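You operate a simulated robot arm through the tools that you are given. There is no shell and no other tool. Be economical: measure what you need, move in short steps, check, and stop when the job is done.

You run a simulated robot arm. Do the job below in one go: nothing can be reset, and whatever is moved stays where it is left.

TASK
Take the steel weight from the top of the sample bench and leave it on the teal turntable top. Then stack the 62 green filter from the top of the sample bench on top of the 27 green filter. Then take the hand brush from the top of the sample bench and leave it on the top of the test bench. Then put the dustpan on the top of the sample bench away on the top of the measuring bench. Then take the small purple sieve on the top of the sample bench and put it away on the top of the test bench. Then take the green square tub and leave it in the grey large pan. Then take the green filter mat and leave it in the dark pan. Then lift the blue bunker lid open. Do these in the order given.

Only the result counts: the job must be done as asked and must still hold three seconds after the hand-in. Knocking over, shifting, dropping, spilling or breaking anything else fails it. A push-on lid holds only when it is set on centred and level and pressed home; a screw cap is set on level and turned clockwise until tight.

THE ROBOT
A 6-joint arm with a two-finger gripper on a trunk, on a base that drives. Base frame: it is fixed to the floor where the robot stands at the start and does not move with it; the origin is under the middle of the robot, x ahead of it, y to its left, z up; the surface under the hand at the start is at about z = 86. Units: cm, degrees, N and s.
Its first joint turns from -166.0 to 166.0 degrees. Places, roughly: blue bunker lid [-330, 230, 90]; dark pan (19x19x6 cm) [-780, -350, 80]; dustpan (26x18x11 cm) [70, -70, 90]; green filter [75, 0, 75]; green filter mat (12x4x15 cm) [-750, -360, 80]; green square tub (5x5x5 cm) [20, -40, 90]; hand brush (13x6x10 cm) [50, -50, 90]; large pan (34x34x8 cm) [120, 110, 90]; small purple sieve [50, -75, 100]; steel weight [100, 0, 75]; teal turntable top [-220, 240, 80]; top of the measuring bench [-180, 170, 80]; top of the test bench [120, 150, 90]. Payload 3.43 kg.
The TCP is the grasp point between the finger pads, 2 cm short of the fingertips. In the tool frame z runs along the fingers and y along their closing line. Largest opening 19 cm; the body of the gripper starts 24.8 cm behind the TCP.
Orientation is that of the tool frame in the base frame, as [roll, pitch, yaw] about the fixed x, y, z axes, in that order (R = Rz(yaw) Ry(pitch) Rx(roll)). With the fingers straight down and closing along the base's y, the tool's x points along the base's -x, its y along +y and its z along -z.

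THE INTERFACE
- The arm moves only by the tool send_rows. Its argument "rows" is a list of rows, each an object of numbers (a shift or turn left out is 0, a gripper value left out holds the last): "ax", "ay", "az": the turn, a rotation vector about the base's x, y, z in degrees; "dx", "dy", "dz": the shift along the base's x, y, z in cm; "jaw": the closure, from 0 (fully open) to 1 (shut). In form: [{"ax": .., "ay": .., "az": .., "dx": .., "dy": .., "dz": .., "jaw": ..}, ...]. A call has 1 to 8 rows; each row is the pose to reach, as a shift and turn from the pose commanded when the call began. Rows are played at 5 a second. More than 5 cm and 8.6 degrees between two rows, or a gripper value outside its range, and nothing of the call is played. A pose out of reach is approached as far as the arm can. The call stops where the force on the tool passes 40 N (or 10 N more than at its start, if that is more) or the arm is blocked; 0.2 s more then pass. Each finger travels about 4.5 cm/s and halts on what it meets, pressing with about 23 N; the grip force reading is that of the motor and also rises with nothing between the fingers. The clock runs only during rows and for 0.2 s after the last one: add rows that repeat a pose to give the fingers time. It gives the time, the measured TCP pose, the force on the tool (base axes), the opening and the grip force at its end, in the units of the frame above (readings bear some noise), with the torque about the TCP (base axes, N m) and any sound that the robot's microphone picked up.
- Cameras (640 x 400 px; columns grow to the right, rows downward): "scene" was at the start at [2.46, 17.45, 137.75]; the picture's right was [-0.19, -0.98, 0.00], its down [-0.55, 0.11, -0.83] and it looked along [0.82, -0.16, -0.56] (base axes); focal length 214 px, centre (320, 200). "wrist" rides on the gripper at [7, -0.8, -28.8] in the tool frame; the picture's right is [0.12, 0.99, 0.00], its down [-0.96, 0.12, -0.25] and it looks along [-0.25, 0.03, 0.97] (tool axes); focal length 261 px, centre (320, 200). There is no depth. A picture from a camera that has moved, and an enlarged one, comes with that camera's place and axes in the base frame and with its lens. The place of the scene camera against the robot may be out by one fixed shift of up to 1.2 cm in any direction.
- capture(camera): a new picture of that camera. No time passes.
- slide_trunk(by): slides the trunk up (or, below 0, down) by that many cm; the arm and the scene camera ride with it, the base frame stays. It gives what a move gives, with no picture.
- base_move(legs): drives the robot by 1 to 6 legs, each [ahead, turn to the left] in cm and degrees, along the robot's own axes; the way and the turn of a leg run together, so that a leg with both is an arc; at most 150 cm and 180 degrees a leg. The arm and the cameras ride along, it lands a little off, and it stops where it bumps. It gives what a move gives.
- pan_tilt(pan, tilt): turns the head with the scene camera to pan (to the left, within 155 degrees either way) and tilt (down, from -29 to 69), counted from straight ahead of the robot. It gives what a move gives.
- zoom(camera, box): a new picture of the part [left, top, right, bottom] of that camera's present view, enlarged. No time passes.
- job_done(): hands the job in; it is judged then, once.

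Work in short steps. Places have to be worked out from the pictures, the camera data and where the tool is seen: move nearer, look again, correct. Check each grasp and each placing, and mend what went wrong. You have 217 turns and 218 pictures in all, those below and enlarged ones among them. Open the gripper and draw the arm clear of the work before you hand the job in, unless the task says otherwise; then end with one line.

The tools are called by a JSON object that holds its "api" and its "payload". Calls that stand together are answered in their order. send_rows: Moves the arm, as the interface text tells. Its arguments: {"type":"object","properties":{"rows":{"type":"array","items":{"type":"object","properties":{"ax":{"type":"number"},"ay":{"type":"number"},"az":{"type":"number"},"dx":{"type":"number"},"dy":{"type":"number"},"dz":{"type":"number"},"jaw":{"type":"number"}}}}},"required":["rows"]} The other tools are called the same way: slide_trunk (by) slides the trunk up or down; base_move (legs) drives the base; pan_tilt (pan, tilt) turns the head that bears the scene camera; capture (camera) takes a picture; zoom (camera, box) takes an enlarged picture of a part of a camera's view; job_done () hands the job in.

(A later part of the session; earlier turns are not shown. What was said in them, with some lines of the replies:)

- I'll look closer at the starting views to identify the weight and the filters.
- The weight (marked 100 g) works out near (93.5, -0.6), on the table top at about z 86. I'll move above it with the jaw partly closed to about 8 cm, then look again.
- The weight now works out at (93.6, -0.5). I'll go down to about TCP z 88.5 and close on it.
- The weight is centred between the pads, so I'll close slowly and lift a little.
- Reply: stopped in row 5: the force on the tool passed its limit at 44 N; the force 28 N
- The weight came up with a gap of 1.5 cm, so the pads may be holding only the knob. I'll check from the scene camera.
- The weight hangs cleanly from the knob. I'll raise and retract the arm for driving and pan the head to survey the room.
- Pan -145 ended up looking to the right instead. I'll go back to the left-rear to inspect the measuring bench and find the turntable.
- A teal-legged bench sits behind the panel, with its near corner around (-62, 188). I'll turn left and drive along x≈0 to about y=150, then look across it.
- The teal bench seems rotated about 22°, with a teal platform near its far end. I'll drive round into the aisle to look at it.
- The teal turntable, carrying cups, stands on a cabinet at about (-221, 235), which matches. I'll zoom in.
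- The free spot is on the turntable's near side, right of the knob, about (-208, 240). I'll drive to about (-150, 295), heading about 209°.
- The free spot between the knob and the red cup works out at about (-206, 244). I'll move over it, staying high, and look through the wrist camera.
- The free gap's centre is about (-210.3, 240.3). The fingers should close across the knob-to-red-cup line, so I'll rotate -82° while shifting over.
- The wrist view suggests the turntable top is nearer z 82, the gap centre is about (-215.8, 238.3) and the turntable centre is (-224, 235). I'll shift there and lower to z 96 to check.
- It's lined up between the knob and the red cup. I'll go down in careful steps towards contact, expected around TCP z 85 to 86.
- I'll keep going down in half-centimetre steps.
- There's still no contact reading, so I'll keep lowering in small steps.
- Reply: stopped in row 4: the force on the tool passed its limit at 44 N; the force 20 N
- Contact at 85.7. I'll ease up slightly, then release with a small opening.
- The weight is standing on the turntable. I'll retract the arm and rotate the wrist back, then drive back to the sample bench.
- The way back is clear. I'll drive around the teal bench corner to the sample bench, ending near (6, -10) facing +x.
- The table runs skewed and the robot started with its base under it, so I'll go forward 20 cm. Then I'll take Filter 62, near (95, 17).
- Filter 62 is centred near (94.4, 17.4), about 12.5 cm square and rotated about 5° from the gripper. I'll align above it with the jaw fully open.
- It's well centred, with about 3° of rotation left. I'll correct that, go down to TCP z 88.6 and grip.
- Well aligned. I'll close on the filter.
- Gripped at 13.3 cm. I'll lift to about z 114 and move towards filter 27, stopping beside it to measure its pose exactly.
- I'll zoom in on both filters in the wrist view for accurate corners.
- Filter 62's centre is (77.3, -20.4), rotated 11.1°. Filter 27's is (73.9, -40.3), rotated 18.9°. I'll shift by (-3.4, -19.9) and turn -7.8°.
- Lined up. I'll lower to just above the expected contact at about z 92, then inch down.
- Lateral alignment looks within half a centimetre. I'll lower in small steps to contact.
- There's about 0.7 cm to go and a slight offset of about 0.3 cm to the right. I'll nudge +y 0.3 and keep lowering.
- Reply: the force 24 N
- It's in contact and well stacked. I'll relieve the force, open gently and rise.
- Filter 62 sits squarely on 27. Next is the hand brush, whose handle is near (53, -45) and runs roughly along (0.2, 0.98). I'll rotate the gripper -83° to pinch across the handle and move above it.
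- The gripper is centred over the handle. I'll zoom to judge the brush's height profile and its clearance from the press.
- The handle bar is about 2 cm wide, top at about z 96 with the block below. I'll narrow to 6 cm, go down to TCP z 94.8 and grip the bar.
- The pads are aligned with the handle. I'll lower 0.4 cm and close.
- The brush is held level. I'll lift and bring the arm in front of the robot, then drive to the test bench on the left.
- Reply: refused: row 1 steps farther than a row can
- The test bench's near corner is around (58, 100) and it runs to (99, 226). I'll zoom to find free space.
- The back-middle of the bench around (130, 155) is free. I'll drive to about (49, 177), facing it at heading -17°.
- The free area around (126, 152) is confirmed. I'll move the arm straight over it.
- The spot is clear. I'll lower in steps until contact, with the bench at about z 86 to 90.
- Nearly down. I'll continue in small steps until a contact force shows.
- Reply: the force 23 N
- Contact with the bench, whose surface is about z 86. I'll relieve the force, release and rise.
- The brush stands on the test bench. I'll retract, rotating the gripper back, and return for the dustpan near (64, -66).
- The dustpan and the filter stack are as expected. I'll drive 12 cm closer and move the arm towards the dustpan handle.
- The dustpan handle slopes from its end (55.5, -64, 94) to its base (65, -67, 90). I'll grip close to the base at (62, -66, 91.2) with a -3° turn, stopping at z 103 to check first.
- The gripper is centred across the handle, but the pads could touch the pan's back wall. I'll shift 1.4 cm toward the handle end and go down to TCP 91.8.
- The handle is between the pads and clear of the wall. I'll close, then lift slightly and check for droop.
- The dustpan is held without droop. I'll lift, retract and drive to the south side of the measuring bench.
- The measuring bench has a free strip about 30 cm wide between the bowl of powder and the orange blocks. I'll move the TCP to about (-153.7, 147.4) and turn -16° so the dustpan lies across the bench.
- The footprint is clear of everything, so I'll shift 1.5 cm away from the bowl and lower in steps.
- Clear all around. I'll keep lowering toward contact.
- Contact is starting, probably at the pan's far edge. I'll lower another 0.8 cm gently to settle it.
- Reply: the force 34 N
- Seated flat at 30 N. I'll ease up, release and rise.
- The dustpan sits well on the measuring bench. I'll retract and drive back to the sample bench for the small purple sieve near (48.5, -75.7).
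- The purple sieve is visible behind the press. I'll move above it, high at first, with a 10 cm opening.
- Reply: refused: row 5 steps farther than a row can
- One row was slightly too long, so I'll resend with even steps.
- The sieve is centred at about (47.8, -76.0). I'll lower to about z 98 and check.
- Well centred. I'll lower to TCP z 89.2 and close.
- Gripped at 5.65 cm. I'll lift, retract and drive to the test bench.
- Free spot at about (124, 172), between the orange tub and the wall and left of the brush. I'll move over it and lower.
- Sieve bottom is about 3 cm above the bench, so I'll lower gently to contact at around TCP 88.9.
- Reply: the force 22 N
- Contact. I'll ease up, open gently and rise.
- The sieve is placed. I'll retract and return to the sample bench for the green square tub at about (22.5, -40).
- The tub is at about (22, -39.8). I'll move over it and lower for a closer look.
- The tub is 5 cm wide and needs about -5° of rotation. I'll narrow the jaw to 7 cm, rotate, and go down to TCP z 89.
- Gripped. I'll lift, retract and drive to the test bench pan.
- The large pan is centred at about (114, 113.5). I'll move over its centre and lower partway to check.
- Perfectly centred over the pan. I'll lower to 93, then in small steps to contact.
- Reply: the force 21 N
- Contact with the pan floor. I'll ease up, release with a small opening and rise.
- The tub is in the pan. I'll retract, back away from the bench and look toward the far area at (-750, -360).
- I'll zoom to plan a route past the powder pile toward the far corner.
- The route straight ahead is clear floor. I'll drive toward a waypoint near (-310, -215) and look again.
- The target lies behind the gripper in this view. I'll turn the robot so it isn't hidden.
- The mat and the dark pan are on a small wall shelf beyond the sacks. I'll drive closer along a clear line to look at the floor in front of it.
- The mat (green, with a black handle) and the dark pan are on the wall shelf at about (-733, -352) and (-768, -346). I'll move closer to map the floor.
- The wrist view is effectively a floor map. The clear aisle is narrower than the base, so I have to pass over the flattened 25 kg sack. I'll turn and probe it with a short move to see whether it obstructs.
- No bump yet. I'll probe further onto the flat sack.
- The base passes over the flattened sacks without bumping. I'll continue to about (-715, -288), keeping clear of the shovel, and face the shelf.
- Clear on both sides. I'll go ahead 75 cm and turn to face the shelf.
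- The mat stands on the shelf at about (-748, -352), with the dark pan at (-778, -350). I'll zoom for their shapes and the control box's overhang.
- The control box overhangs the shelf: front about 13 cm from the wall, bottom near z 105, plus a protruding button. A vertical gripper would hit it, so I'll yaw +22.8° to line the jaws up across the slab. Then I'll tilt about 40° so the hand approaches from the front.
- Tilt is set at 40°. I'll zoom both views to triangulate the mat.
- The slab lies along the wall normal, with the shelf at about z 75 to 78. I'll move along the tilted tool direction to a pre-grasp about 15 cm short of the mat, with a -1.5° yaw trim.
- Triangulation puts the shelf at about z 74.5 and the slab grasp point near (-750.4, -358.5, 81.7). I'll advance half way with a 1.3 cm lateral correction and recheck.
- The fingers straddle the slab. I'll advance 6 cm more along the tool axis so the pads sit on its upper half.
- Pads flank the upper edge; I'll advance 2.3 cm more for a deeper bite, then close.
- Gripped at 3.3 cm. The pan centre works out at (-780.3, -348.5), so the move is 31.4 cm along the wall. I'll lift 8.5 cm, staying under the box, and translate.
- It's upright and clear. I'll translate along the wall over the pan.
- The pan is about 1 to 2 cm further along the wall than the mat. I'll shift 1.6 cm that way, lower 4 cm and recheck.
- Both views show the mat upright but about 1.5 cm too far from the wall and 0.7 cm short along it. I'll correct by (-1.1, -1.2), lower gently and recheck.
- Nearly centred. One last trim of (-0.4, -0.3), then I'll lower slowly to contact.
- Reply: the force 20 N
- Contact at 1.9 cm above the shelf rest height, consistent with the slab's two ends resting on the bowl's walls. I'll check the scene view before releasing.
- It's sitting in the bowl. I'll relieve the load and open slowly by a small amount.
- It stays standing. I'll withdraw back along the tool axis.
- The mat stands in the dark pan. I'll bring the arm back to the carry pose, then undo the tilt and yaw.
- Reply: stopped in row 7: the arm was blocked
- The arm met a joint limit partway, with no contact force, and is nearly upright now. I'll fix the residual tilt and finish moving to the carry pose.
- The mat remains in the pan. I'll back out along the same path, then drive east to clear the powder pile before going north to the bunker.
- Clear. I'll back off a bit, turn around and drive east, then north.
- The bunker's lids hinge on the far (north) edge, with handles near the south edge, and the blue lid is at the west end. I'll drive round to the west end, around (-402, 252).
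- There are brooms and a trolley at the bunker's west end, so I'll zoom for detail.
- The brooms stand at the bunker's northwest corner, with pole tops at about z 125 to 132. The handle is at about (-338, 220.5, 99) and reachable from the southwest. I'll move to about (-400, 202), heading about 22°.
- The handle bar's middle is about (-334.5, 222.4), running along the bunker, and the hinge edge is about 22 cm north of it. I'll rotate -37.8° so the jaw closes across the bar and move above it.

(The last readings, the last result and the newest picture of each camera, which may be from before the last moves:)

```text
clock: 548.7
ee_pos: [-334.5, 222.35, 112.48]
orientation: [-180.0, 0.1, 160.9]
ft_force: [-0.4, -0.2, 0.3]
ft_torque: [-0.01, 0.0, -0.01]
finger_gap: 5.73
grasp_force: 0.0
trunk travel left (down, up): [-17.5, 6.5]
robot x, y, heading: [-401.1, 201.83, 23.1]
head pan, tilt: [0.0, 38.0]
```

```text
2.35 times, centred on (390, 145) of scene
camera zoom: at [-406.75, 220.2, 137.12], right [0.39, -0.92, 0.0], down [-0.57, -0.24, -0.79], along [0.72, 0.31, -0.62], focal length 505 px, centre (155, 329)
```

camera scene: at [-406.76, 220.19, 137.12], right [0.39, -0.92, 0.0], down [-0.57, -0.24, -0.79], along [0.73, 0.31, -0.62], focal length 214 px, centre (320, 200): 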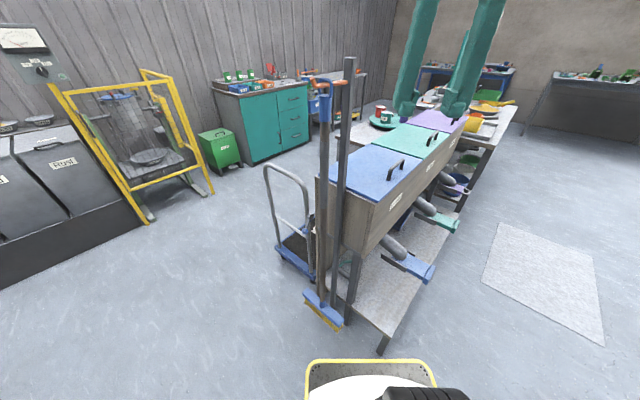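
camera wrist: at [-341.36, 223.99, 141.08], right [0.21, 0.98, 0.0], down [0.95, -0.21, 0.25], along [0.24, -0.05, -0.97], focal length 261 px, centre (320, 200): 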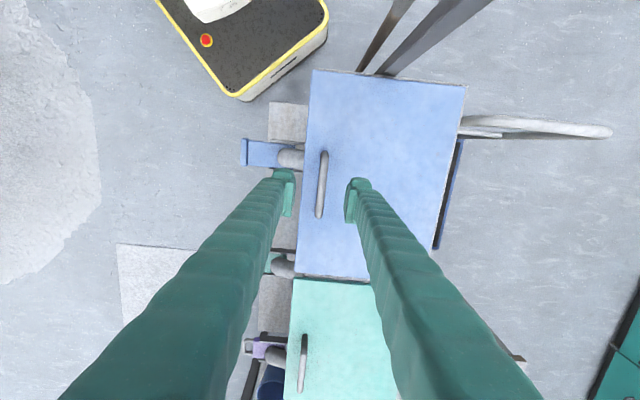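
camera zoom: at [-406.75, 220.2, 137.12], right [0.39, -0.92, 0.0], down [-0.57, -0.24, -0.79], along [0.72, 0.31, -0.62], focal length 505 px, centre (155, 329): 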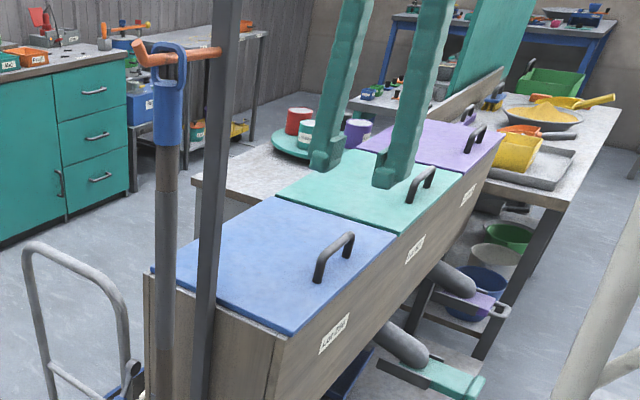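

The bar is centred between the fingers. I'll lower to TCP z 101.5 and check height in the scene view.

{"api": "send_rows", "payload": {"rows": [{"dx": 0.6, "dy": 0.2, "dz": -4}, {"dx": 0.6, "dy": 0.2, "dz": -8}, {"dx": 0.6, "dy": 0.2, "dz": -11}, {"dx": 0.6, "dy": 0.2, "dz": -11}]}}

{"api": "zoom", "payload": {"camera": "scene", "box": [350, 110, 450, 190]}}

{"api": "zoom", "payload": {"camera": "wrist", "box": [240, 120, 400, 240]}}

```text
clock: 549.7
ee_pos: [-333.96, 222.4, 101.38]
orientation: [180.0, 0.2, 160.9]
ft_force: [0.3, -0.8, 0.1]
ft_torque: [-0.01, 0.04, 0.02]
finger_gap: 5.7
grasp_force: 0.1
trunk travel left (down, up): [-17.5, 6.5]
robot x, y, heading: [-400.98, 201.8, 23.1]
head pan, tilt: [0.0, 38.0]
```

```text
5.00 times, centred on (400, 150) of scene
camera zoom: at [-406.75, 220.2, 137.12], right [0.39, -0.92, 0.0], down [-0.57, -0.24, -0.79], along [0.72, 0.31, -0.62], focal length 1072 px, centre (-80, 450)
```

zoom: 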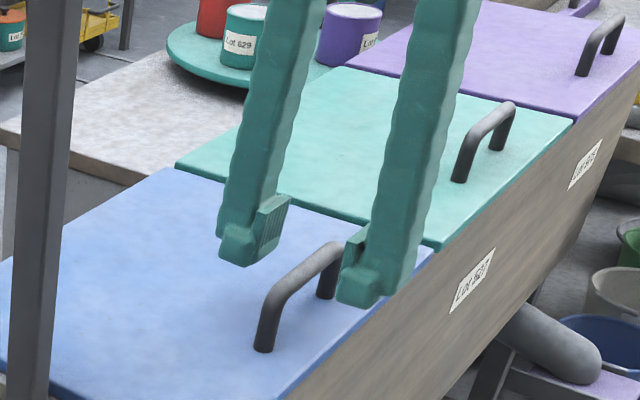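

```text
3.33 times, centred on (320, 180) of wrist
camera zoom: at [-340.84, 224.05, 129.99], right [0.21, 0.98, 0.0], down [0.95, -0.21, 0.25], along [0.24, -0.05, -0.97], focal length 869 px, centre (320, 267)
```

zoom: 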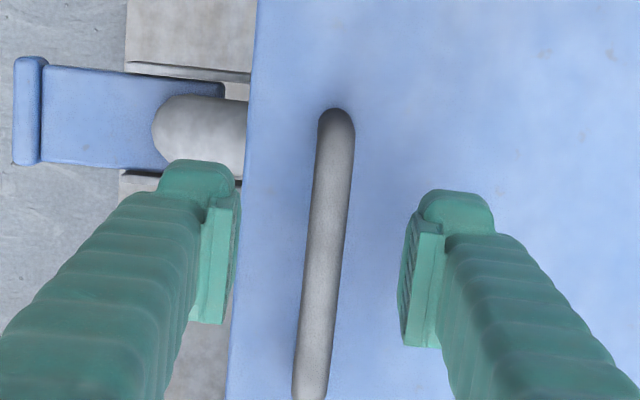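

Triangulation puts the bar at about z 99.5 to 100. I'll lower 1.8 cm and grip it.

{"api": "send_rows", "payload": {"rows": [{"dz": -1}, {"dz": -1.8}, {"dz": -1.8}]}}

{"api": "send_rows", "payload": {"rows": [{"jaw": 0.78}, {"jaw": 0.86}, {"jaw": 0.94}, {"jaw": 1}, {"jaw": 1}]}}

{"api": "zoom", "payload": {"camera": "scene", "box": [350, 110, 450, 190]}}

```text
clock: 550.5
ee_pos: [-333.98, 222.28, 99.64]
orientation: [180.0, 0.2, 160.9]
ft_force: [-0.1, 0.2, 0.7]
ft_torque: [-0.02, -0.01, 0.01]
finger_gap: 5.7
grasp_force: 0.0
trunk travel left (down, up): [-17.5, 6.5]
robot x, y, heading: [-400.97, 201.36, 22.9]
head pan, tilt: [0.0, 38.0]
```

```text
clock: 551.7
ee_pos: [-333.88, 222.63, 99.65]
orientation: [180.0, 0.2, 160.7]
ft_force: [8.7, 20.8, -0.3]
ft_torque: [0.09, 0.01, 1.1]
finger_gap: 1.13
grasp_force: 44.2
trunk travel left (down, up): [-17.5, 6.5]
robot x, y, heading: [-401.37, 201.77, 23.1]
head pan, tilt: [0.0, 38.0]
```

```text
5.00 times, centred on (400, 150) of scene
camera zoom: at [-406.75, 220.28, 137.11], right [0.39, -0.92, 0.0], down [-0.57, -0.24, -0.79], along [0.72, 0.31, -0.62], focal length 1072 px, centre (-80, 450)
```

zoom: 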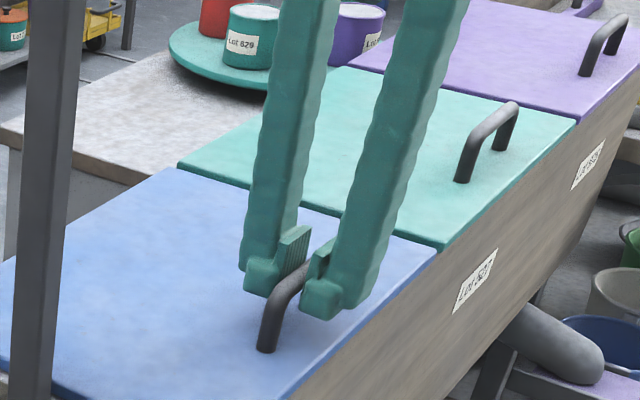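

The bar is gripped with some side load. I'll relieve it with a 0.3 cm shift, then start lifting along the hinge arc by about 20° and check forces.

{"api": "send_rows", "payload": {"rows": [{"dx": 0.1, "dy": 0.3}, {"dx": 0.27, "dy": 0.77, "dz": 1.85}, {"dx": 0.43, "dy": 1.24, "dz": 3.7}, {"dx": 0.7, "dy": 2.0, "dz": 5.5}, {"dx": 0.97, "dy": 2.8, "dz": 7.2}, {"dx": 0.97, "dy": 2.8, "dz": 7.2}]}}

{"api": "zoom", "payload": {"camera": "scene", "box": [320, 60, 480, 200]}}

```text
clock: 553.1
ee_pos: [-332.96, 225.44, 106.84]
orientation: [-180.0, 0.2, 160.8]
ft_force: [23.3, 11.8, -14.0]
ft_torque: [0.02, 0.17, 1.17]
finger_gap: 1.03
grasp_force: 44.0
trunk travel left (down, up): [-17.5, 6.5]
robot x, y, heading: [-401.29, 201.71, 23.0]
head pan, tilt: [0.0, 38.0]
```

```text
2.86 times, centred on (400, 130) of scene
camera zoom: at [-406.61, 220.27, 137.11], right [0.39, -0.92, 0.0], down [-0.57, -0.24, -0.79], along [0.72, 0.31, -0.62], focal length 613 px, centre (91, 400)
```

zoom: 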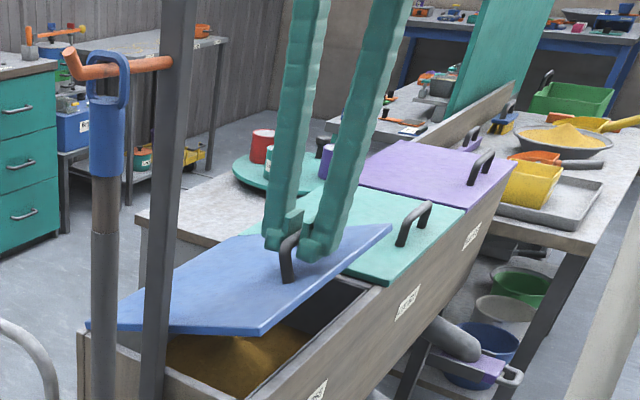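

The lid is opening. The side force along the bar and the torque suggest slight misalignment, so I'll comply a little (+0.4 cm along the bar, +2° yaw) and check.

{"api": "send_rows", "payload": {"rows": [{"dx": 0.2, "dy": 0, "az": 1}, {"dx": 0.4, "dy": 0, "az": 2}, {"dx": 0.4, "dy": 0, "az": 2}]}}

```text
clock: 553.9
ee_pos: [-332.98, 225.57, 106.85]
orientation: [-179.9, 0.1, 162.8]
ft_force: [-16.7, 4.7, -3.0]
ft_torque: [0.1, 0.31, -1.47]
finger_gap: 1.03
grasp_force: 43.9
trunk travel left (down, up): [-17.5, 6.5]
robot x, y, heading: [-400.91, 201.75, 23.1]
head pan, tilt: [0.0, 38.0]
```

Slight overcorrection. I'll back off half of it and continue the arc to about 60°.

{"api": "send_rows", "payload": {"rows": [{"dx": -0.18, "dy": 0.05, "az": -1.1}, {"dx": 0.52, "dy": 2.15, "dz": 3.15, "az": -1.1}, {"dx": 0.95, "dy": 3.4, "dz": 4.55, "az": -1.1}, {"dx": 1.4, "dy": 4.75, "dz": 5.86, "az": -1.1}, {"dx": 1.9, "dy": 6.2, "dz": 7, "az": -1.1}, {"dx": 2.4, "dy": 7.76, "dz": 8, "az": -1.1}, {"dx": 2.4, "dy": 7.76, "dz": 8, "az": -1.1}]}}

{"api": "zoom", "payload": {"camera": "scene", "box": [300, 40, 480, 200]}}

```text
clock: 555.0
ee_pos: [-331.18, 230.79, 112.9]
orientation: [-179.8, -0.1, 161.9]
ft_force: [-2.4, 9.6, -16.0]
ft_torque: [0.03, 0.26, -1.15]
finger_gap: 0.94
grasp_force: 43.5
trunk travel left (down, up): [-17.5, 6.5]
robot x, y, heading: [-401.23, 201.54, 23.4]
head pan, tilt: [0.0, 38.0]
stopped in row 5: the force on the tool passed its limit at 43 N (the readings are from after the stop); the commanded pose is now the measured one
```

```text
2.50 times, centred on (390, 120) of scene
camera zoom: at [-406.79, 220.28, 137.12], right [0.4, -0.92, 0.0], down [-0.57, -0.24, -0.79], along [0.72, 0.31, -0.62], focal length 536 px, centre (145, 400)
```

zoom: 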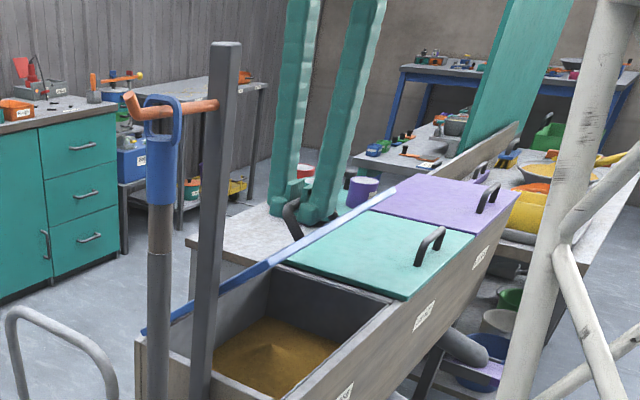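

The lid is at about 45° and my arc radius was slightly large. I'll refit to R≈20.5 cm, trim the yaw and continue in shorter stages.

{"api": "send_rows", "payload": {"rows": [{"dx": 0.03, "dy": 0.1, "dz": -0.15, "az": -0.8}, {"dx": 0.45, "dy": 1.35, "dz": 0.7, "az": -0.8}, {"dx": 0.9, "dy": 2.65, "dz": 1.35, "az": -0.8}, {"dx": 1.4, "dy": 4.25, "dz": 2, "az": -0.8}, {"dx": 1.95, "dy": 5.85, "dz": 2.5, "az": -0.8}, {"dx": 1.95, "dy": 5.85, "dz": 2.5, "az": -0.8}]}}

{"api": "zoom", "payload": {"camera": "scene", "box": [300, 40, 480, 200]}}

```text
clock: 556.5
ee_pos: [-329.4, 236.35, 115.86]
orientation: [179.9, 0.2, 161.0]
ft_force: [-8.3, -4.9, 15.7]
ft_torque: [0.13, 0.22, 0.07]
finger_gap: 0.94
grasp_force: 42.8
trunk travel left (down, up): [-17.5, 6.5]
robot x, y, heading: [-401.2, 201.58, 23.1]
head pan, tilt: [0.0, 38.0]
stopped in row 6: the force on the tool passed its limit at 41 N (the readings are from after the stop); the commanded pose is now the measured one
```

```text
2.50 times, centred on (390, 120) of scene
camera zoom: at [-406.92, 220.15, 137.1], right [0.39, -0.92, 0.0], down [-0.57, -0.24, -0.79], along [0.72, 0.31, -0.62], focal length 536 px, centre (145, 400)
```

zoom: 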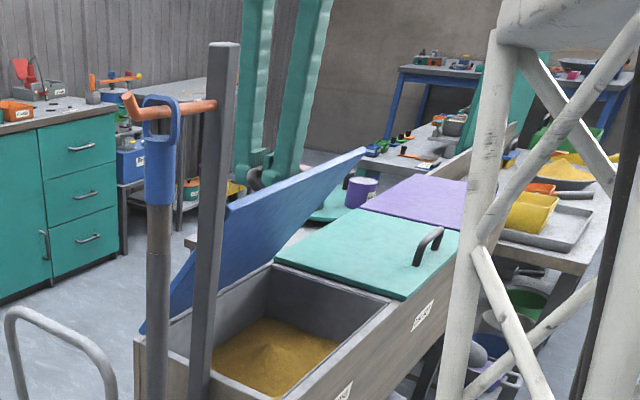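

I refit with three points: hinge about 24 cm north and 6.5 cm below the start, R≈24.9. The lid is at about 52°, and I'll continue in shorter stages.

{"api": "send_rows", "payload": {"rows": [{"dz": 0.2}, {"dx": 0.45, "dy": 1.45, "dz": 0.9}, {"dx": 0.95, "dy": 2.95, "dz": 1.4}, {"dx": 1.6, "dy": 4.95, "dz": 1.85}, {"dx": 2.3, "dy": 7.0, "dz": 2.15}, {"dx": 2.3, "dy": 7.0, "dz": 2.15}]}}

{"api": "zoom", "payload": {"camera": "scene", "box": [280, 20, 480, 200]}}

```text
clock: 557.5
ee_pos: [-327.75, 240.8, 117.13]
orientation: [-179.8, -0.3, 160.9]
ft_force: [-8.5, 3.6, -12.0]
ft_torque: [0.08, 0.56, -0.15]
finger_gap: 0.92
grasp_force: 42.2
trunk travel left (down, up): [-17.5, 6.5]
robot x, y, heading: [-401.16, 201.81, 23.4]
head pan, tilt: [0.0, 38.0]
stopped in row 4: the force on the tool passed its limit at 42 N (the readings are from after the stop); the commanded pose is now the measured one
```

```text
2.22 times, centred on (380, 110) of scene
camera zoom: at [-406.92, 220.23, 137.12], right [0.4, -0.92, 0.0], down [-0.56, -0.25, -0.79], along [0.72, 0.31, -0.62], focal length 477 px, centre (187, 400)
```

zoom: 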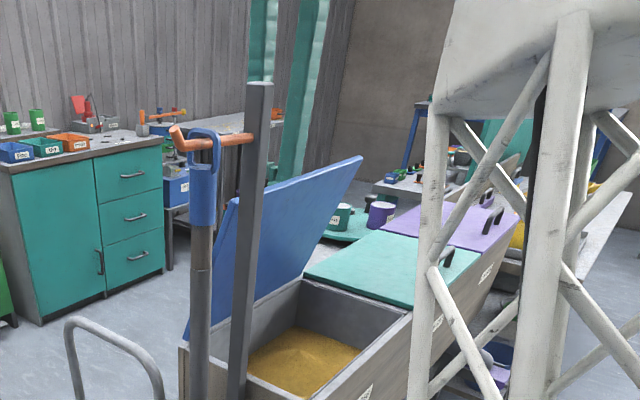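

The refit is consistent: centre (22.3, -5.4), R≈22.9, lid at about 69°. I'll continue toward 90° with a slight trim.

{"api": "send_rows", "payload": {"rows": [{"dx": -0.08, "dy": 0, "dz": -0.12}, {"dx": 0.42, "dy": 1.47, "dz": -0.05}, {"dx": 0.9, "dy": 2.94, "dz": 0}, {"dx": 1.52, "dy": 4.84, "dz": -0.07}, {"dx": 2.15, "dy": 6.7, "dz": -0.32}, {"dx": 2.15, "dy": 6.7, "dz": -0.32}]}}

{"api": "zoom", "payload": {"camera": "scene", "box": [280, 20, 480, 200]}}

```text
clock: 558.9
ee_pos: [-325.6, 247.33, 116.85]
orientation: [-179.8, -0.1, 161.0]
ft_force: [1.1, -2.2, -9.0]
ft_torque: [0.07, 0.08, -0.4]
finger_gap: 0.94
grasp_force: 43.0
trunk travel left (down, up): [-17.5, 6.5]
robot x, y, heading: [-400.84, 201.51, 23.5]
head pan, tilt: [0.0, 38.0]
```

```text
2.22 times, centred on (380, 110) of scene
camera zoom: at [-406.86, 220.2, 137.1], right [0.4, -0.92, 0.0], down [-0.57, -0.24, -0.79], along [0.72, 0.31, -0.62], focal length 477 px, centre (187, 400)
```

zoom: 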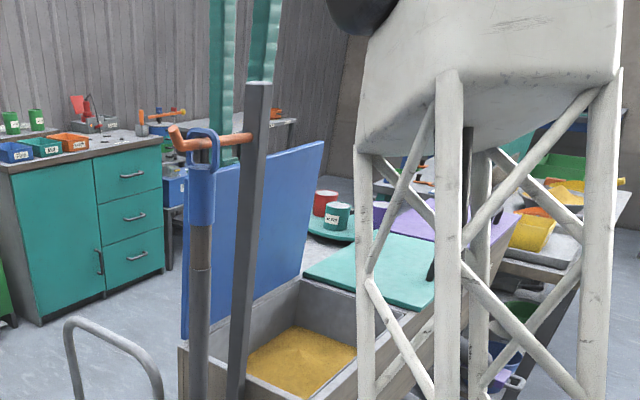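

About 87° open with low forces. I'll go over centre to about 102° and check whether it meets a stop.

{"api": "send_rows", "payload": {"rows": [{"dx": 0.3, "dy": 0.92, "dz": -0.25}, {"dx": 0.61, "dy": 1.85, "dz": -0.5}, {"dx": 0.91, "dy": 2.75, "dz": -0.8}, {"dx": 1.21, "dy": 3.66, "dz": -1.1}, {"dx": 1.5, "dy": 4.55, "dz": -1.5}, {"dx": 1.8, "dy": 5.42, "dz": -1.9}, {"dx": 1.8, "dy": 5.42, "dz": -1.9}]}}

{"api": "zoom", "payload": {"camera": "scene", "box": [280, 20, 480, 200]}}

{"api": "capture", "payload": {"camera": "wrist"}}

```text
clock: 560.0
ee_pos: [-324.51, 250.73, 116.01]
orientation: [-179.5, -0.1, 160.9]
ft_force: [-8.2, -14.5, 16.0]
ft_torque: [-4.25, 2.16, 2.46]
finger_gap: 0.9
grasp_force: 42.7
trunk travel left (down, up): [-17.5, 6.5]
robot x, y, heading: [-400.76, 201.47, 23.0]
head pan, tilt: [0.0, 38.0]
stopped in row 5: the force on the tool passed its limit at 45 N (the readings are from after the stop); the commanded pose is now the measured one
```

```text
2.22 times, centred on (380, 110) of scene
camera zoom: at [-406.95, 220.1, 137.15], right [0.39, -0.92, 0.0], down [-0.57, -0.24, -0.79], along [0.72, 0.31, -0.62], focal length 477 px, centre (187, 400)
```

zoom: 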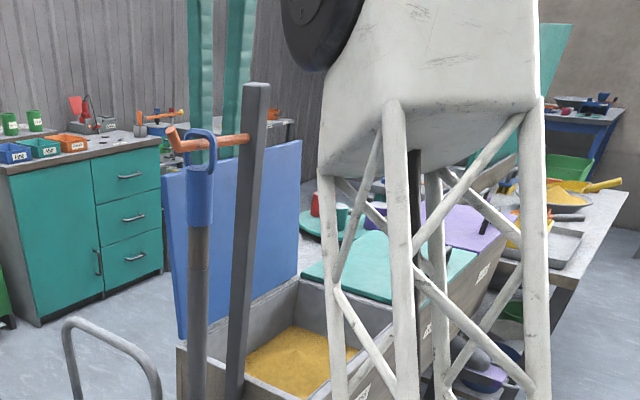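

```text
43 pictures are left
camera wrist: at [-331.21, 252.62, 144.68], right [0.21, 0.98, -0.01], down [0.95, -0.2, 0.24], along [0.24, -0.06, -0.97], focal length 261 px, centre (320, 200)
```

wrist: 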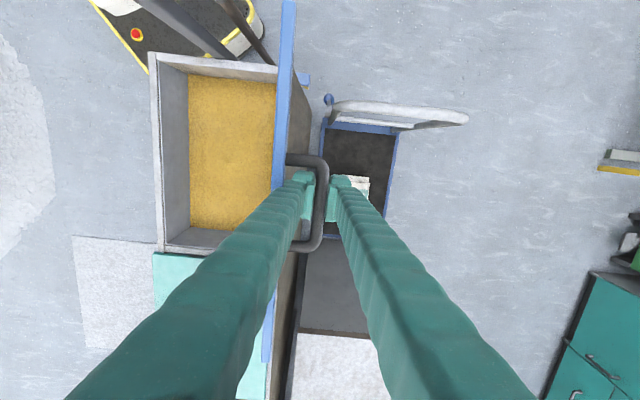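

The lid is at about 95°, but the vertical finger now presses on the lid's edge. I'll relax slightly, tilt the tool about 20° away from the lid around the bar, and then continue.

{"api": "send_rows", "payload": {"rows": [{"dx": -0.15, "dy": -0.45, "dz": 0.05}, {"dx": -0.15, "dy": -0.45, "dz": 0.05, "ax": -6, "ay": 2}, {"dx": -0.15, "dy": -0.45, "dz": 0.05, "ax": -12, "ay": 4}, {"dx": -0.15, "dy": -0.45, "dz": 0.05, "ax": -18, "ay": 6}, {"dx": -0.15, "dy": -0.45, "dz": 0.05, "ax": -18, "ay": 6}]}}

{"api": "capture", "payload": {"camera": "wrist"}}

```text
clock: 560.7
ee_pos: [-324.46, 250.9, 115.97]
orientation: [-173.7, 0.1, 161.0]
ft_force: [1.2, 0.0, 1.4]
ft_torque: [0.49, 1.32, -0.1]
finger_gap: 0.91
grasp_force: 43.1
out of reach, approached as far as the arm can: row 3
trunk travel left (down, up): [-17.5, 6.5]
robot x, y, heading: [-400.79, 201.4, 23.2]
head pan, tilt: [0.0, 38.0]
stopped in row 3: the force on the tool passed its limit at 45 N (the readings are from after the stop); the commanded pose is now the measured one
```

```text
42 pictures are left
camera wrist: at [-330.32, 255.53, 144.46], right [0.21, 0.97, -0.11], down [0.96, -0.18, 0.23], along [0.21, -0.15, -0.97], focal length 261 px, centre (320, 200)
```

wrist: 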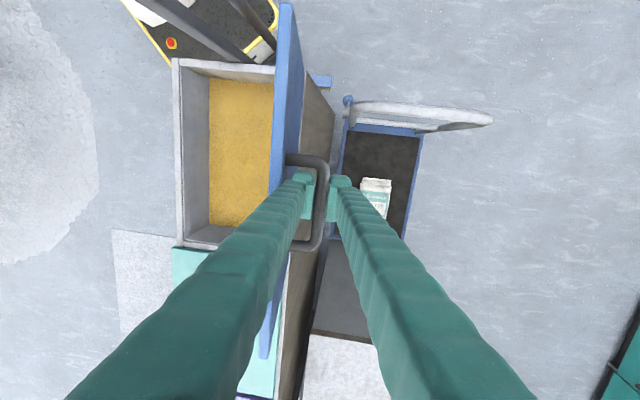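

The tilt is limited by reach. The lid is already about 95° open, past vertical. I'll open the jaw while shifting north so the inner finger stays still, and see whether the lid holds.

{"api": "send_rows", "payload": {"rows": [{"jaw": 0.95, "dx": 0.1, "dy": 0.3}, {"jaw": 0.9, "dx": 0.22, "dy": 0.65}, {"jaw": 0.86, "dx": 0.32, "dy": 0.95}, {"jaw": 0.83, "dx": 0.38, "dy": 1.15}, {"jaw": 0.83, "dx": 0.38, "dy": 1.15}]}}

{"api": "capture", "payload": {"camera": "wrist"}}

{"api": "zoom", "payload": {"camera": "scene", "box": [280, 20, 480, 200]}}

```text
clock: 561.9
ee_pos: [-324.26, 252.1, 115.96]
orientation: [-173.6, 0.1, 161.0]
ft_force: [-0.4, 0.2, 0.5]
ft_torque: [-0.02, 0.02, -0.02]
finger_gap: 3.22
grasp_force: 0.2
trunk travel left (down, up): [-17.5, 6.5]
robot x, y, heading: [-401.05, 201.74, 23.2]
head pan, tilt: [0.0, 38.0]
```

```text
41 pictures are left
camera wrist: at [-330.08, 256.78, 144.47], right [0.21, 0.97, -0.11], down [0.96, -0.18, 0.24], along [0.21, -0.15, -0.97], focal length 261 px, centre (320, 200)
```

wrist: 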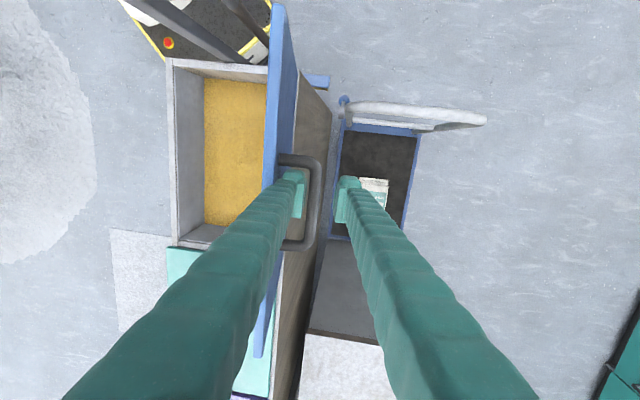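

```text
2.22 times, centred on (380, 110) of scene
camera zoom: at [-406.85, 220.21, 137.12], right [0.4, -0.92, 0.0], down [-0.57, -0.24, -0.79], along [0.72, 0.31, -0.62], focal length 477 px, centre (187, 400)
```

zoom: 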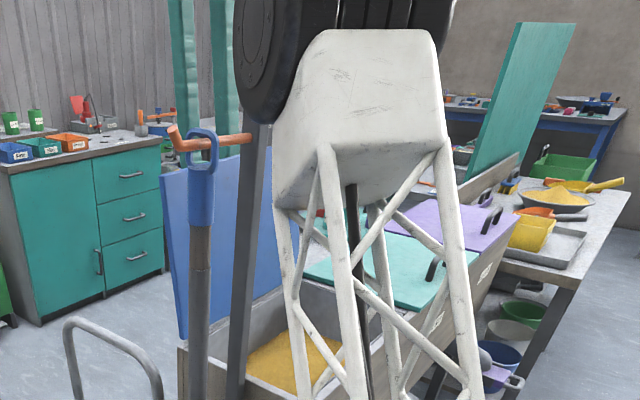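

There are no forces now and the lid is standing by itself. I'll withdraw the fingers straight up out of the handle and watch the lid.

{"api": "send_rows", "payload": {"rows": [{"dz": 1}, {"dz": 2.5}, {"dz": 5}, {"dz": 8}, {"dz": 8}]}}

{"api": "capture", "payload": {"camera": "wrist"}}

```text
clock: 563.1
ee_pos: [-326.6, 250.25, 119.63]
orientation: [-174.1, 0.5, 161.0]
ft_force: [0.2, -0.3, 0.0]
ft_torque: [0.06, -0.04, -0.01]
finger_gap: 3.23
grasp_force: 0.1
out of reach, approached as far as the arm can: row 2, 3, 4, 5
trunk travel left (down, up): [-17.5, 6.5]
robot x, y, heading: [-401.39, 201.66, 23.3]
head pan, tilt: [0.0, 38.0]
```

```text
39 pictures are left
camera wrist: at [-332.73, 254.74, 148.23], right [0.21, 0.97, -0.1], down [0.95, -0.18, 0.24], along [0.22, -0.15, -0.96], focal length 261 px, centre (320, 200)
```

wrist: 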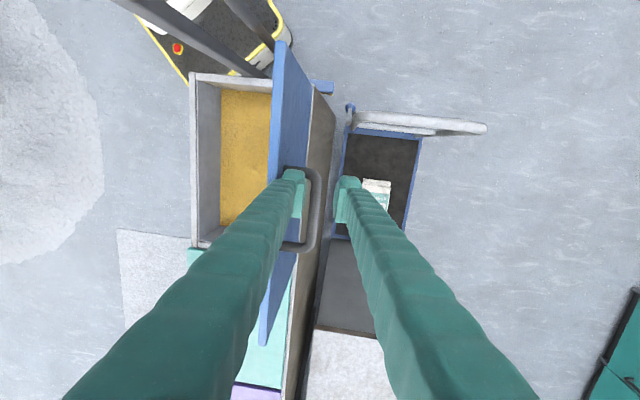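

The arm's vertical reach is limited here, so I'll raise the trunk to draw the fingers up.

{"api": "slide_trunk", "payload": {"by": 6}}

{"api": "capture", "payload": {"camera": "wrist"}}

{"api": "capture", "payload": {"camera": "scene"}}

```text
clock: 564.1
ee_pos: [-326.55, 250.27, 125.68]
orientation: [-173.9, 0.3, 161.0]
ft_force: [0.5, -0.5, -0.1]
ft_torque: [0.02, 0.0, -0.01]
finger_gap: 3.2
grasp_force: 0.0
trunk travel left (down, up): [-23.5, 0.5]
robot x, y, heading: [-400.9, 201.34, 23.3]
head pan, tilt: [0.0, 38.0]
```

```text
38 pictures are left
camera wrist: at [-332.68, 254.79, 154.17], right [0.21, 0.97, -0.11], down [0.95, -0.18, 0.24], along [0.22, -0.15, -0.96], focal length 261 px, centre (320, 200)
```

wrist: 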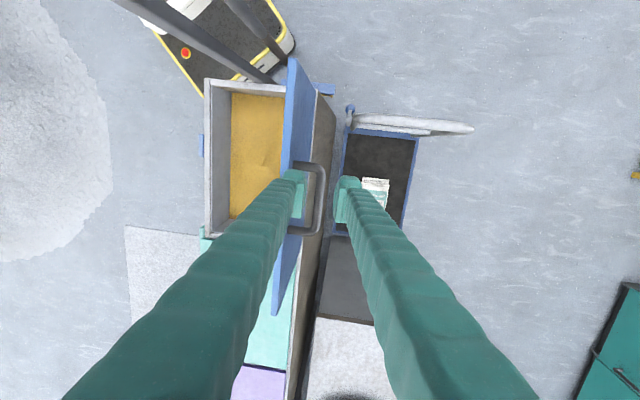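

```text
37 pictures are left
camera scene: at [-406.85, 220.21, 143.11], right [0.4, -0.92, 0.0], down [-0.57, -0.24, -0.79], along [0.72, 0.31, -0.62], focal length 214 px, centre (320, 200)
```

scene: 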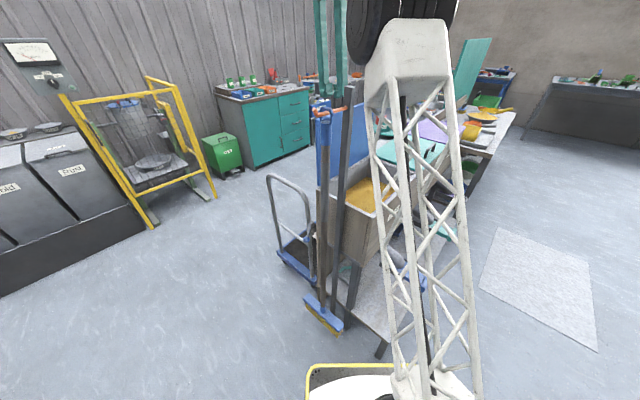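

The lid stands at about 92°. For margin I'd like it further past vertical, so I'll move the fingers over to its south side, close them and push its underside gently north.

{"api": "send_rows", "payload": {"rows": [{"dx": -1.3, "dy": -3.9}, {"dx": -2.6, "dy": -7.8, "ax": 5, "ay": -1.7, "jaw": 0.9}, {"dx": -3.9, "dy": -11.7, "ax": 10, "ay": -3.3, "jaw": 1}, {"dx": -4.8, "dy": -14.5, "ax": 14, "ay": -4.6, "jaw": 1}, {"dx": -4.8, "dy": -14.5, "ax": 14, "ay": -4.6, "jaw": 1}]}}

{"api": "capture", "payload": {"camera": "wrist"}}

{"api": "zoom", "payload": {"camera": "scene", "box": [280, 20, 480, 200]}}

```text
clock: 565.3
ee_pos: [-331.13, 235.64, 125.78]
orientation: [171.2, 0.3, 160.9]
ft_force: [-0.6, 0.2, 0.5]
ft_torque: [0.02, -0.07, -0.05]
finger_gap: 0.0
grasp_force: 23.6
trunk travel left (down, up): [-23.5, 0.5]
robot x, y, heading: [-401.13, 201.63, 23.2]
head pan, tilt: [0.0, 38.0]
```

```text
36 pictures are left
camera wrist: at [-339.55, 233.2, 153.93], right [0.21, 0.97, 0.15], down [0.93, -0.24, 0.27], along [0.29, 0.09, -0.95], focal length 261 px, centre (320, 200)
```

wrist: 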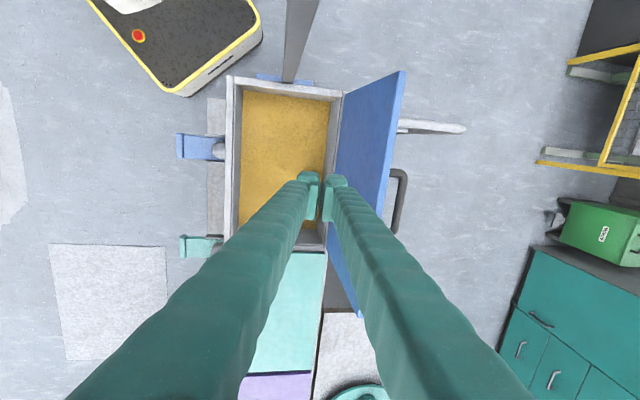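

```text
2.22 times, centred on (380, 110) of scene
camera zoom: at [-406.89, 220.17, 143.12], right [0.4, -0.92, 0.0], down [-0.57, -0.24, -0.79], along [0.72, 0.31, -0.62], focal length 477 px, centre (187, 400)
```

zoom: 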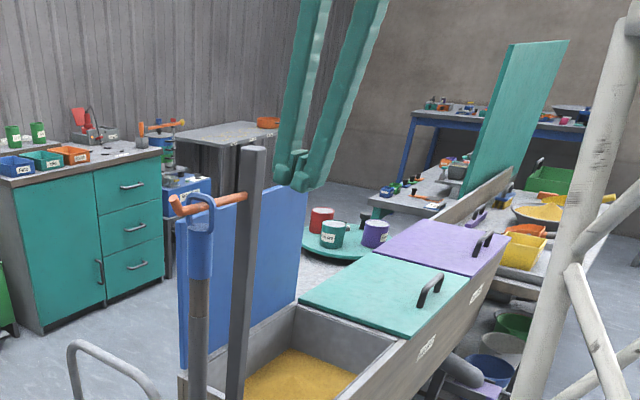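

The lid is standing on its own. I'll lower the closed fingers on its south side and push north gently, watching the force.

{"api": "send_rows", "payload": {"rows": [{"dz": -4}, {"dz": -8}, {"dz": -12}, {"dz": -12, "dx": 0.8, "dy": 2.4}, {"dz": -12, "dx": 1.6, "dy": 4.8}, {"dz": -12, "dx": 2.1, "dy": 6.4}, {"dz": -12, "dx": 2.5, "dy": 7.6}]}}

{"api": "capture", "payload": {"camera": "wrist"}}

```text
clock: 566.9
ee_pos: [-328.85, 243.32, 113.69]
orientation: [171.3, 0.2, 161.0]
ft_force: [-0.5, 0.1, 0.5]
ft_torque: [0.04, -0.05, -0.01]
finger_gap: 0.01
grasp_force: 23.3
trunk travel left (down, up): [-23.5, 0.5]
robot x, y, heading: [-400.91, 201.68, 23.3]
head pan, tilt: [0.0, 38.0]
```

```text
34 pictures are left
camera wrist: at [-337.26, 240.81, 141.94], right [0.21, 0.97, 0.15], down [0.93, -0.24, 0.27], along [0.29, 0.08, -0.95], focal length 261 px, centre (320, 200)
```

wrist: 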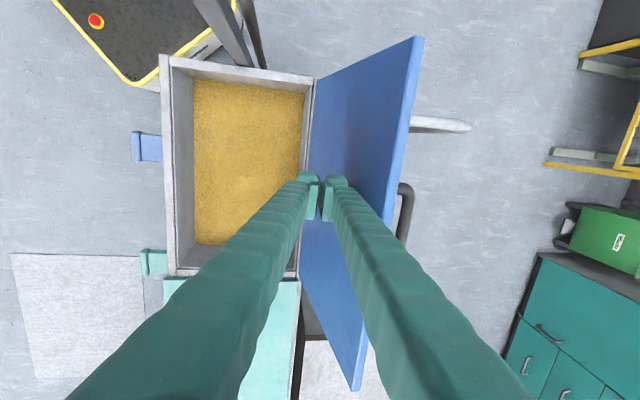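

No contact yet. I'll continue pushing north.

{"api": "send_rows", "payload": {"rows": [{"dx": 0.5, "dy": 1.4}, {"dx": 0.9, "dy": 2.8}, {"dx": 1.4, "dy": 4.2}, {"dx": 1.8, "dy": 5.4}]}}

{"api": "capture", "payload": {"camera": "wrist"}}

```text
clock: 567.3
ee_pos: [-328.66, 243.83, 113.7]
orientation: [171.8, 0.1, 160.8]
ft_force: [-11.2, -14.1, 10.0]
ft_torque: [0.31, 0.15, 0.49]
finger_gap: 0.02
grasp_force: 23.1
trunk travel left (down, up): [-23.5, 0.5]
robot x, y, heading: [-401.21, 201.49, 23.3]
head pan, tilt: [0.0, 38.0]
stopped in row 2: the force on the tool passed its limit at 56 N (the readings are from after the stop); the commanded pose is now the measured one
```

```text
33 pictures are left
camera wrist: at [-336.92, 241.55, 141.94], right [0.21, 0.97, 0.14], down [0.93, -0.24, 0.26], along [0.29, 0.08, -0.95], focal length 261 px, centre (320, 200)
```

wrist: 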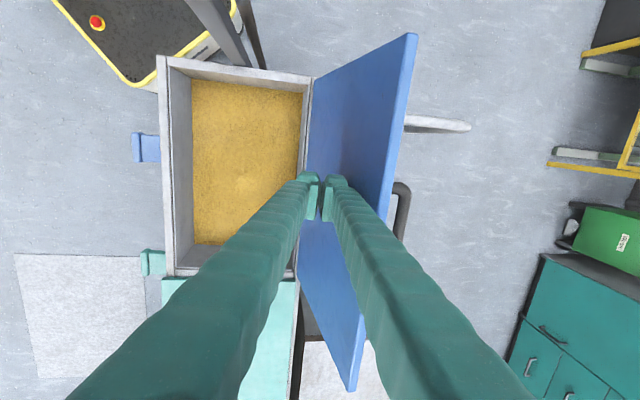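

A firm contact: the lid is against its end stop, fully open. I'll back off, rise and retract clear.

{"api": "send_rows", "payload": {"rows": [{"dx": -0.8, "dy": -2.4}, {"dx": -1.6, "dy": -4.8}, {"dx": -1.9, "dy": -5.7, "dz": 4}, {"dx": -1.9, "dy": -5.7, "dz": 8}, {"dx": -1.9, "dy": -5.7, "dz": 12}, {"dx": -3, "dy": -9, "dz": 14}, {"dx": -5, "dy": -13, "dz": 14}, {"dx": -8, "dy": -16.5, "dz": 14}]}}

{"api": "send_rows", "payload": {"rows": [{"dx": -4, "dy": -2, "ax": -4, "ay": 1.3, "jaw": 0.9}, {"dx": -8, "dy": -4, "ax": -8, "ay": 2.7, "jaw": 0.7}, {"dx": -12, "dy": -6, "ax": -8, "ay": 2.7, "jaw": 0.5}, {"dx": -16, "dy": -8, "ax": -8, "ay": 2.7, "jaw": 0.5}]}}

{"api": "capture", "payload": {"camera": "scene"}}

```text
clock: 569.1
ee_pos: [-336.68, 227.37, 127.9]
orientation: [171.9, 0.0, 160.9]
ft_force: [0.9, 0.8, -1.2]
ft_torque: [-0.14, 0.26, -0.03]
finger_gap: 0.02
grasp_force: 23.3
trunk travel left (down, up): [-23.5, 0.5]
robot x, y, heading: [-401.05, 201.66, 23.1]
head pan, tilt: [0.0, 38.0]
```

```text
clock: 570.1
ee_pos: [-352.23, 219.11, 127.92]
orientation: [-179.8, 0.2, 160.9]
ft_force: [0.6, 0.3, -0.3]
ft_torque: [-0.1, 0.24, -0.01]
finger_gap: 8.56
grasp_force: 0.2
trunk travel left (down, up): [-23.5, 0.5]
robot x, y, heading: [-401.08, 201.5, 23.0]
head pan, tilt: [0.0, 38.0]
```

```text
32 pictures are left
camera scene: at [-406.76, 220.23, 143.12], right [0.39, -0.92, 0.0], down [-0.57, -0.24, -0.79], along [0.72, 0.31, -0.62], focal length 214 px, centre (320, 200)
```

scene: 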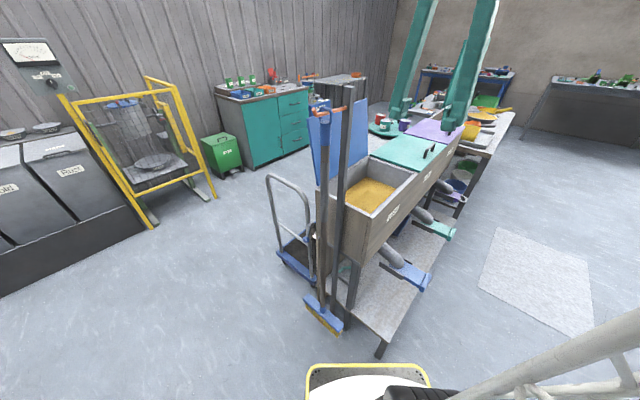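

The lid stands open and the brooms and trolley are undisturbed. I'll take one last close look before handing in.

{"api": "zoom", "payload": {"camera": "scene", "box": [290, 70, 470, 220]}}

```text
2.67 times, centred on (380, 145) of scene
camera zoom: at [-406.76, 220.23, 143.12], right [0.39, -0.92, 0.0], down [-0.57, -0.24, -0.79], along [0.72, 0.31, -0.62], focal length 572 px, centre (160, 347)
```

zoom: 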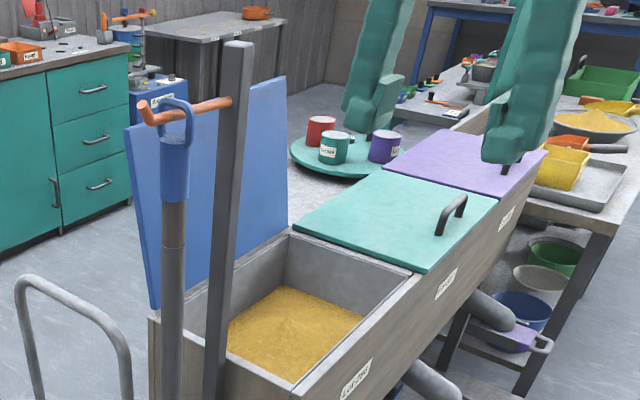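

The lid is leaning back at its stop, the gripper is open and the arm is clear. Handing in.

{"api": "job_done", "payload": {}}

```text
The job is handed in.
```

All eight steps were done in the order given and the job is handed in; the blue bunker lid stands open against its end stop, with the gripper open and the arm drawn clear.
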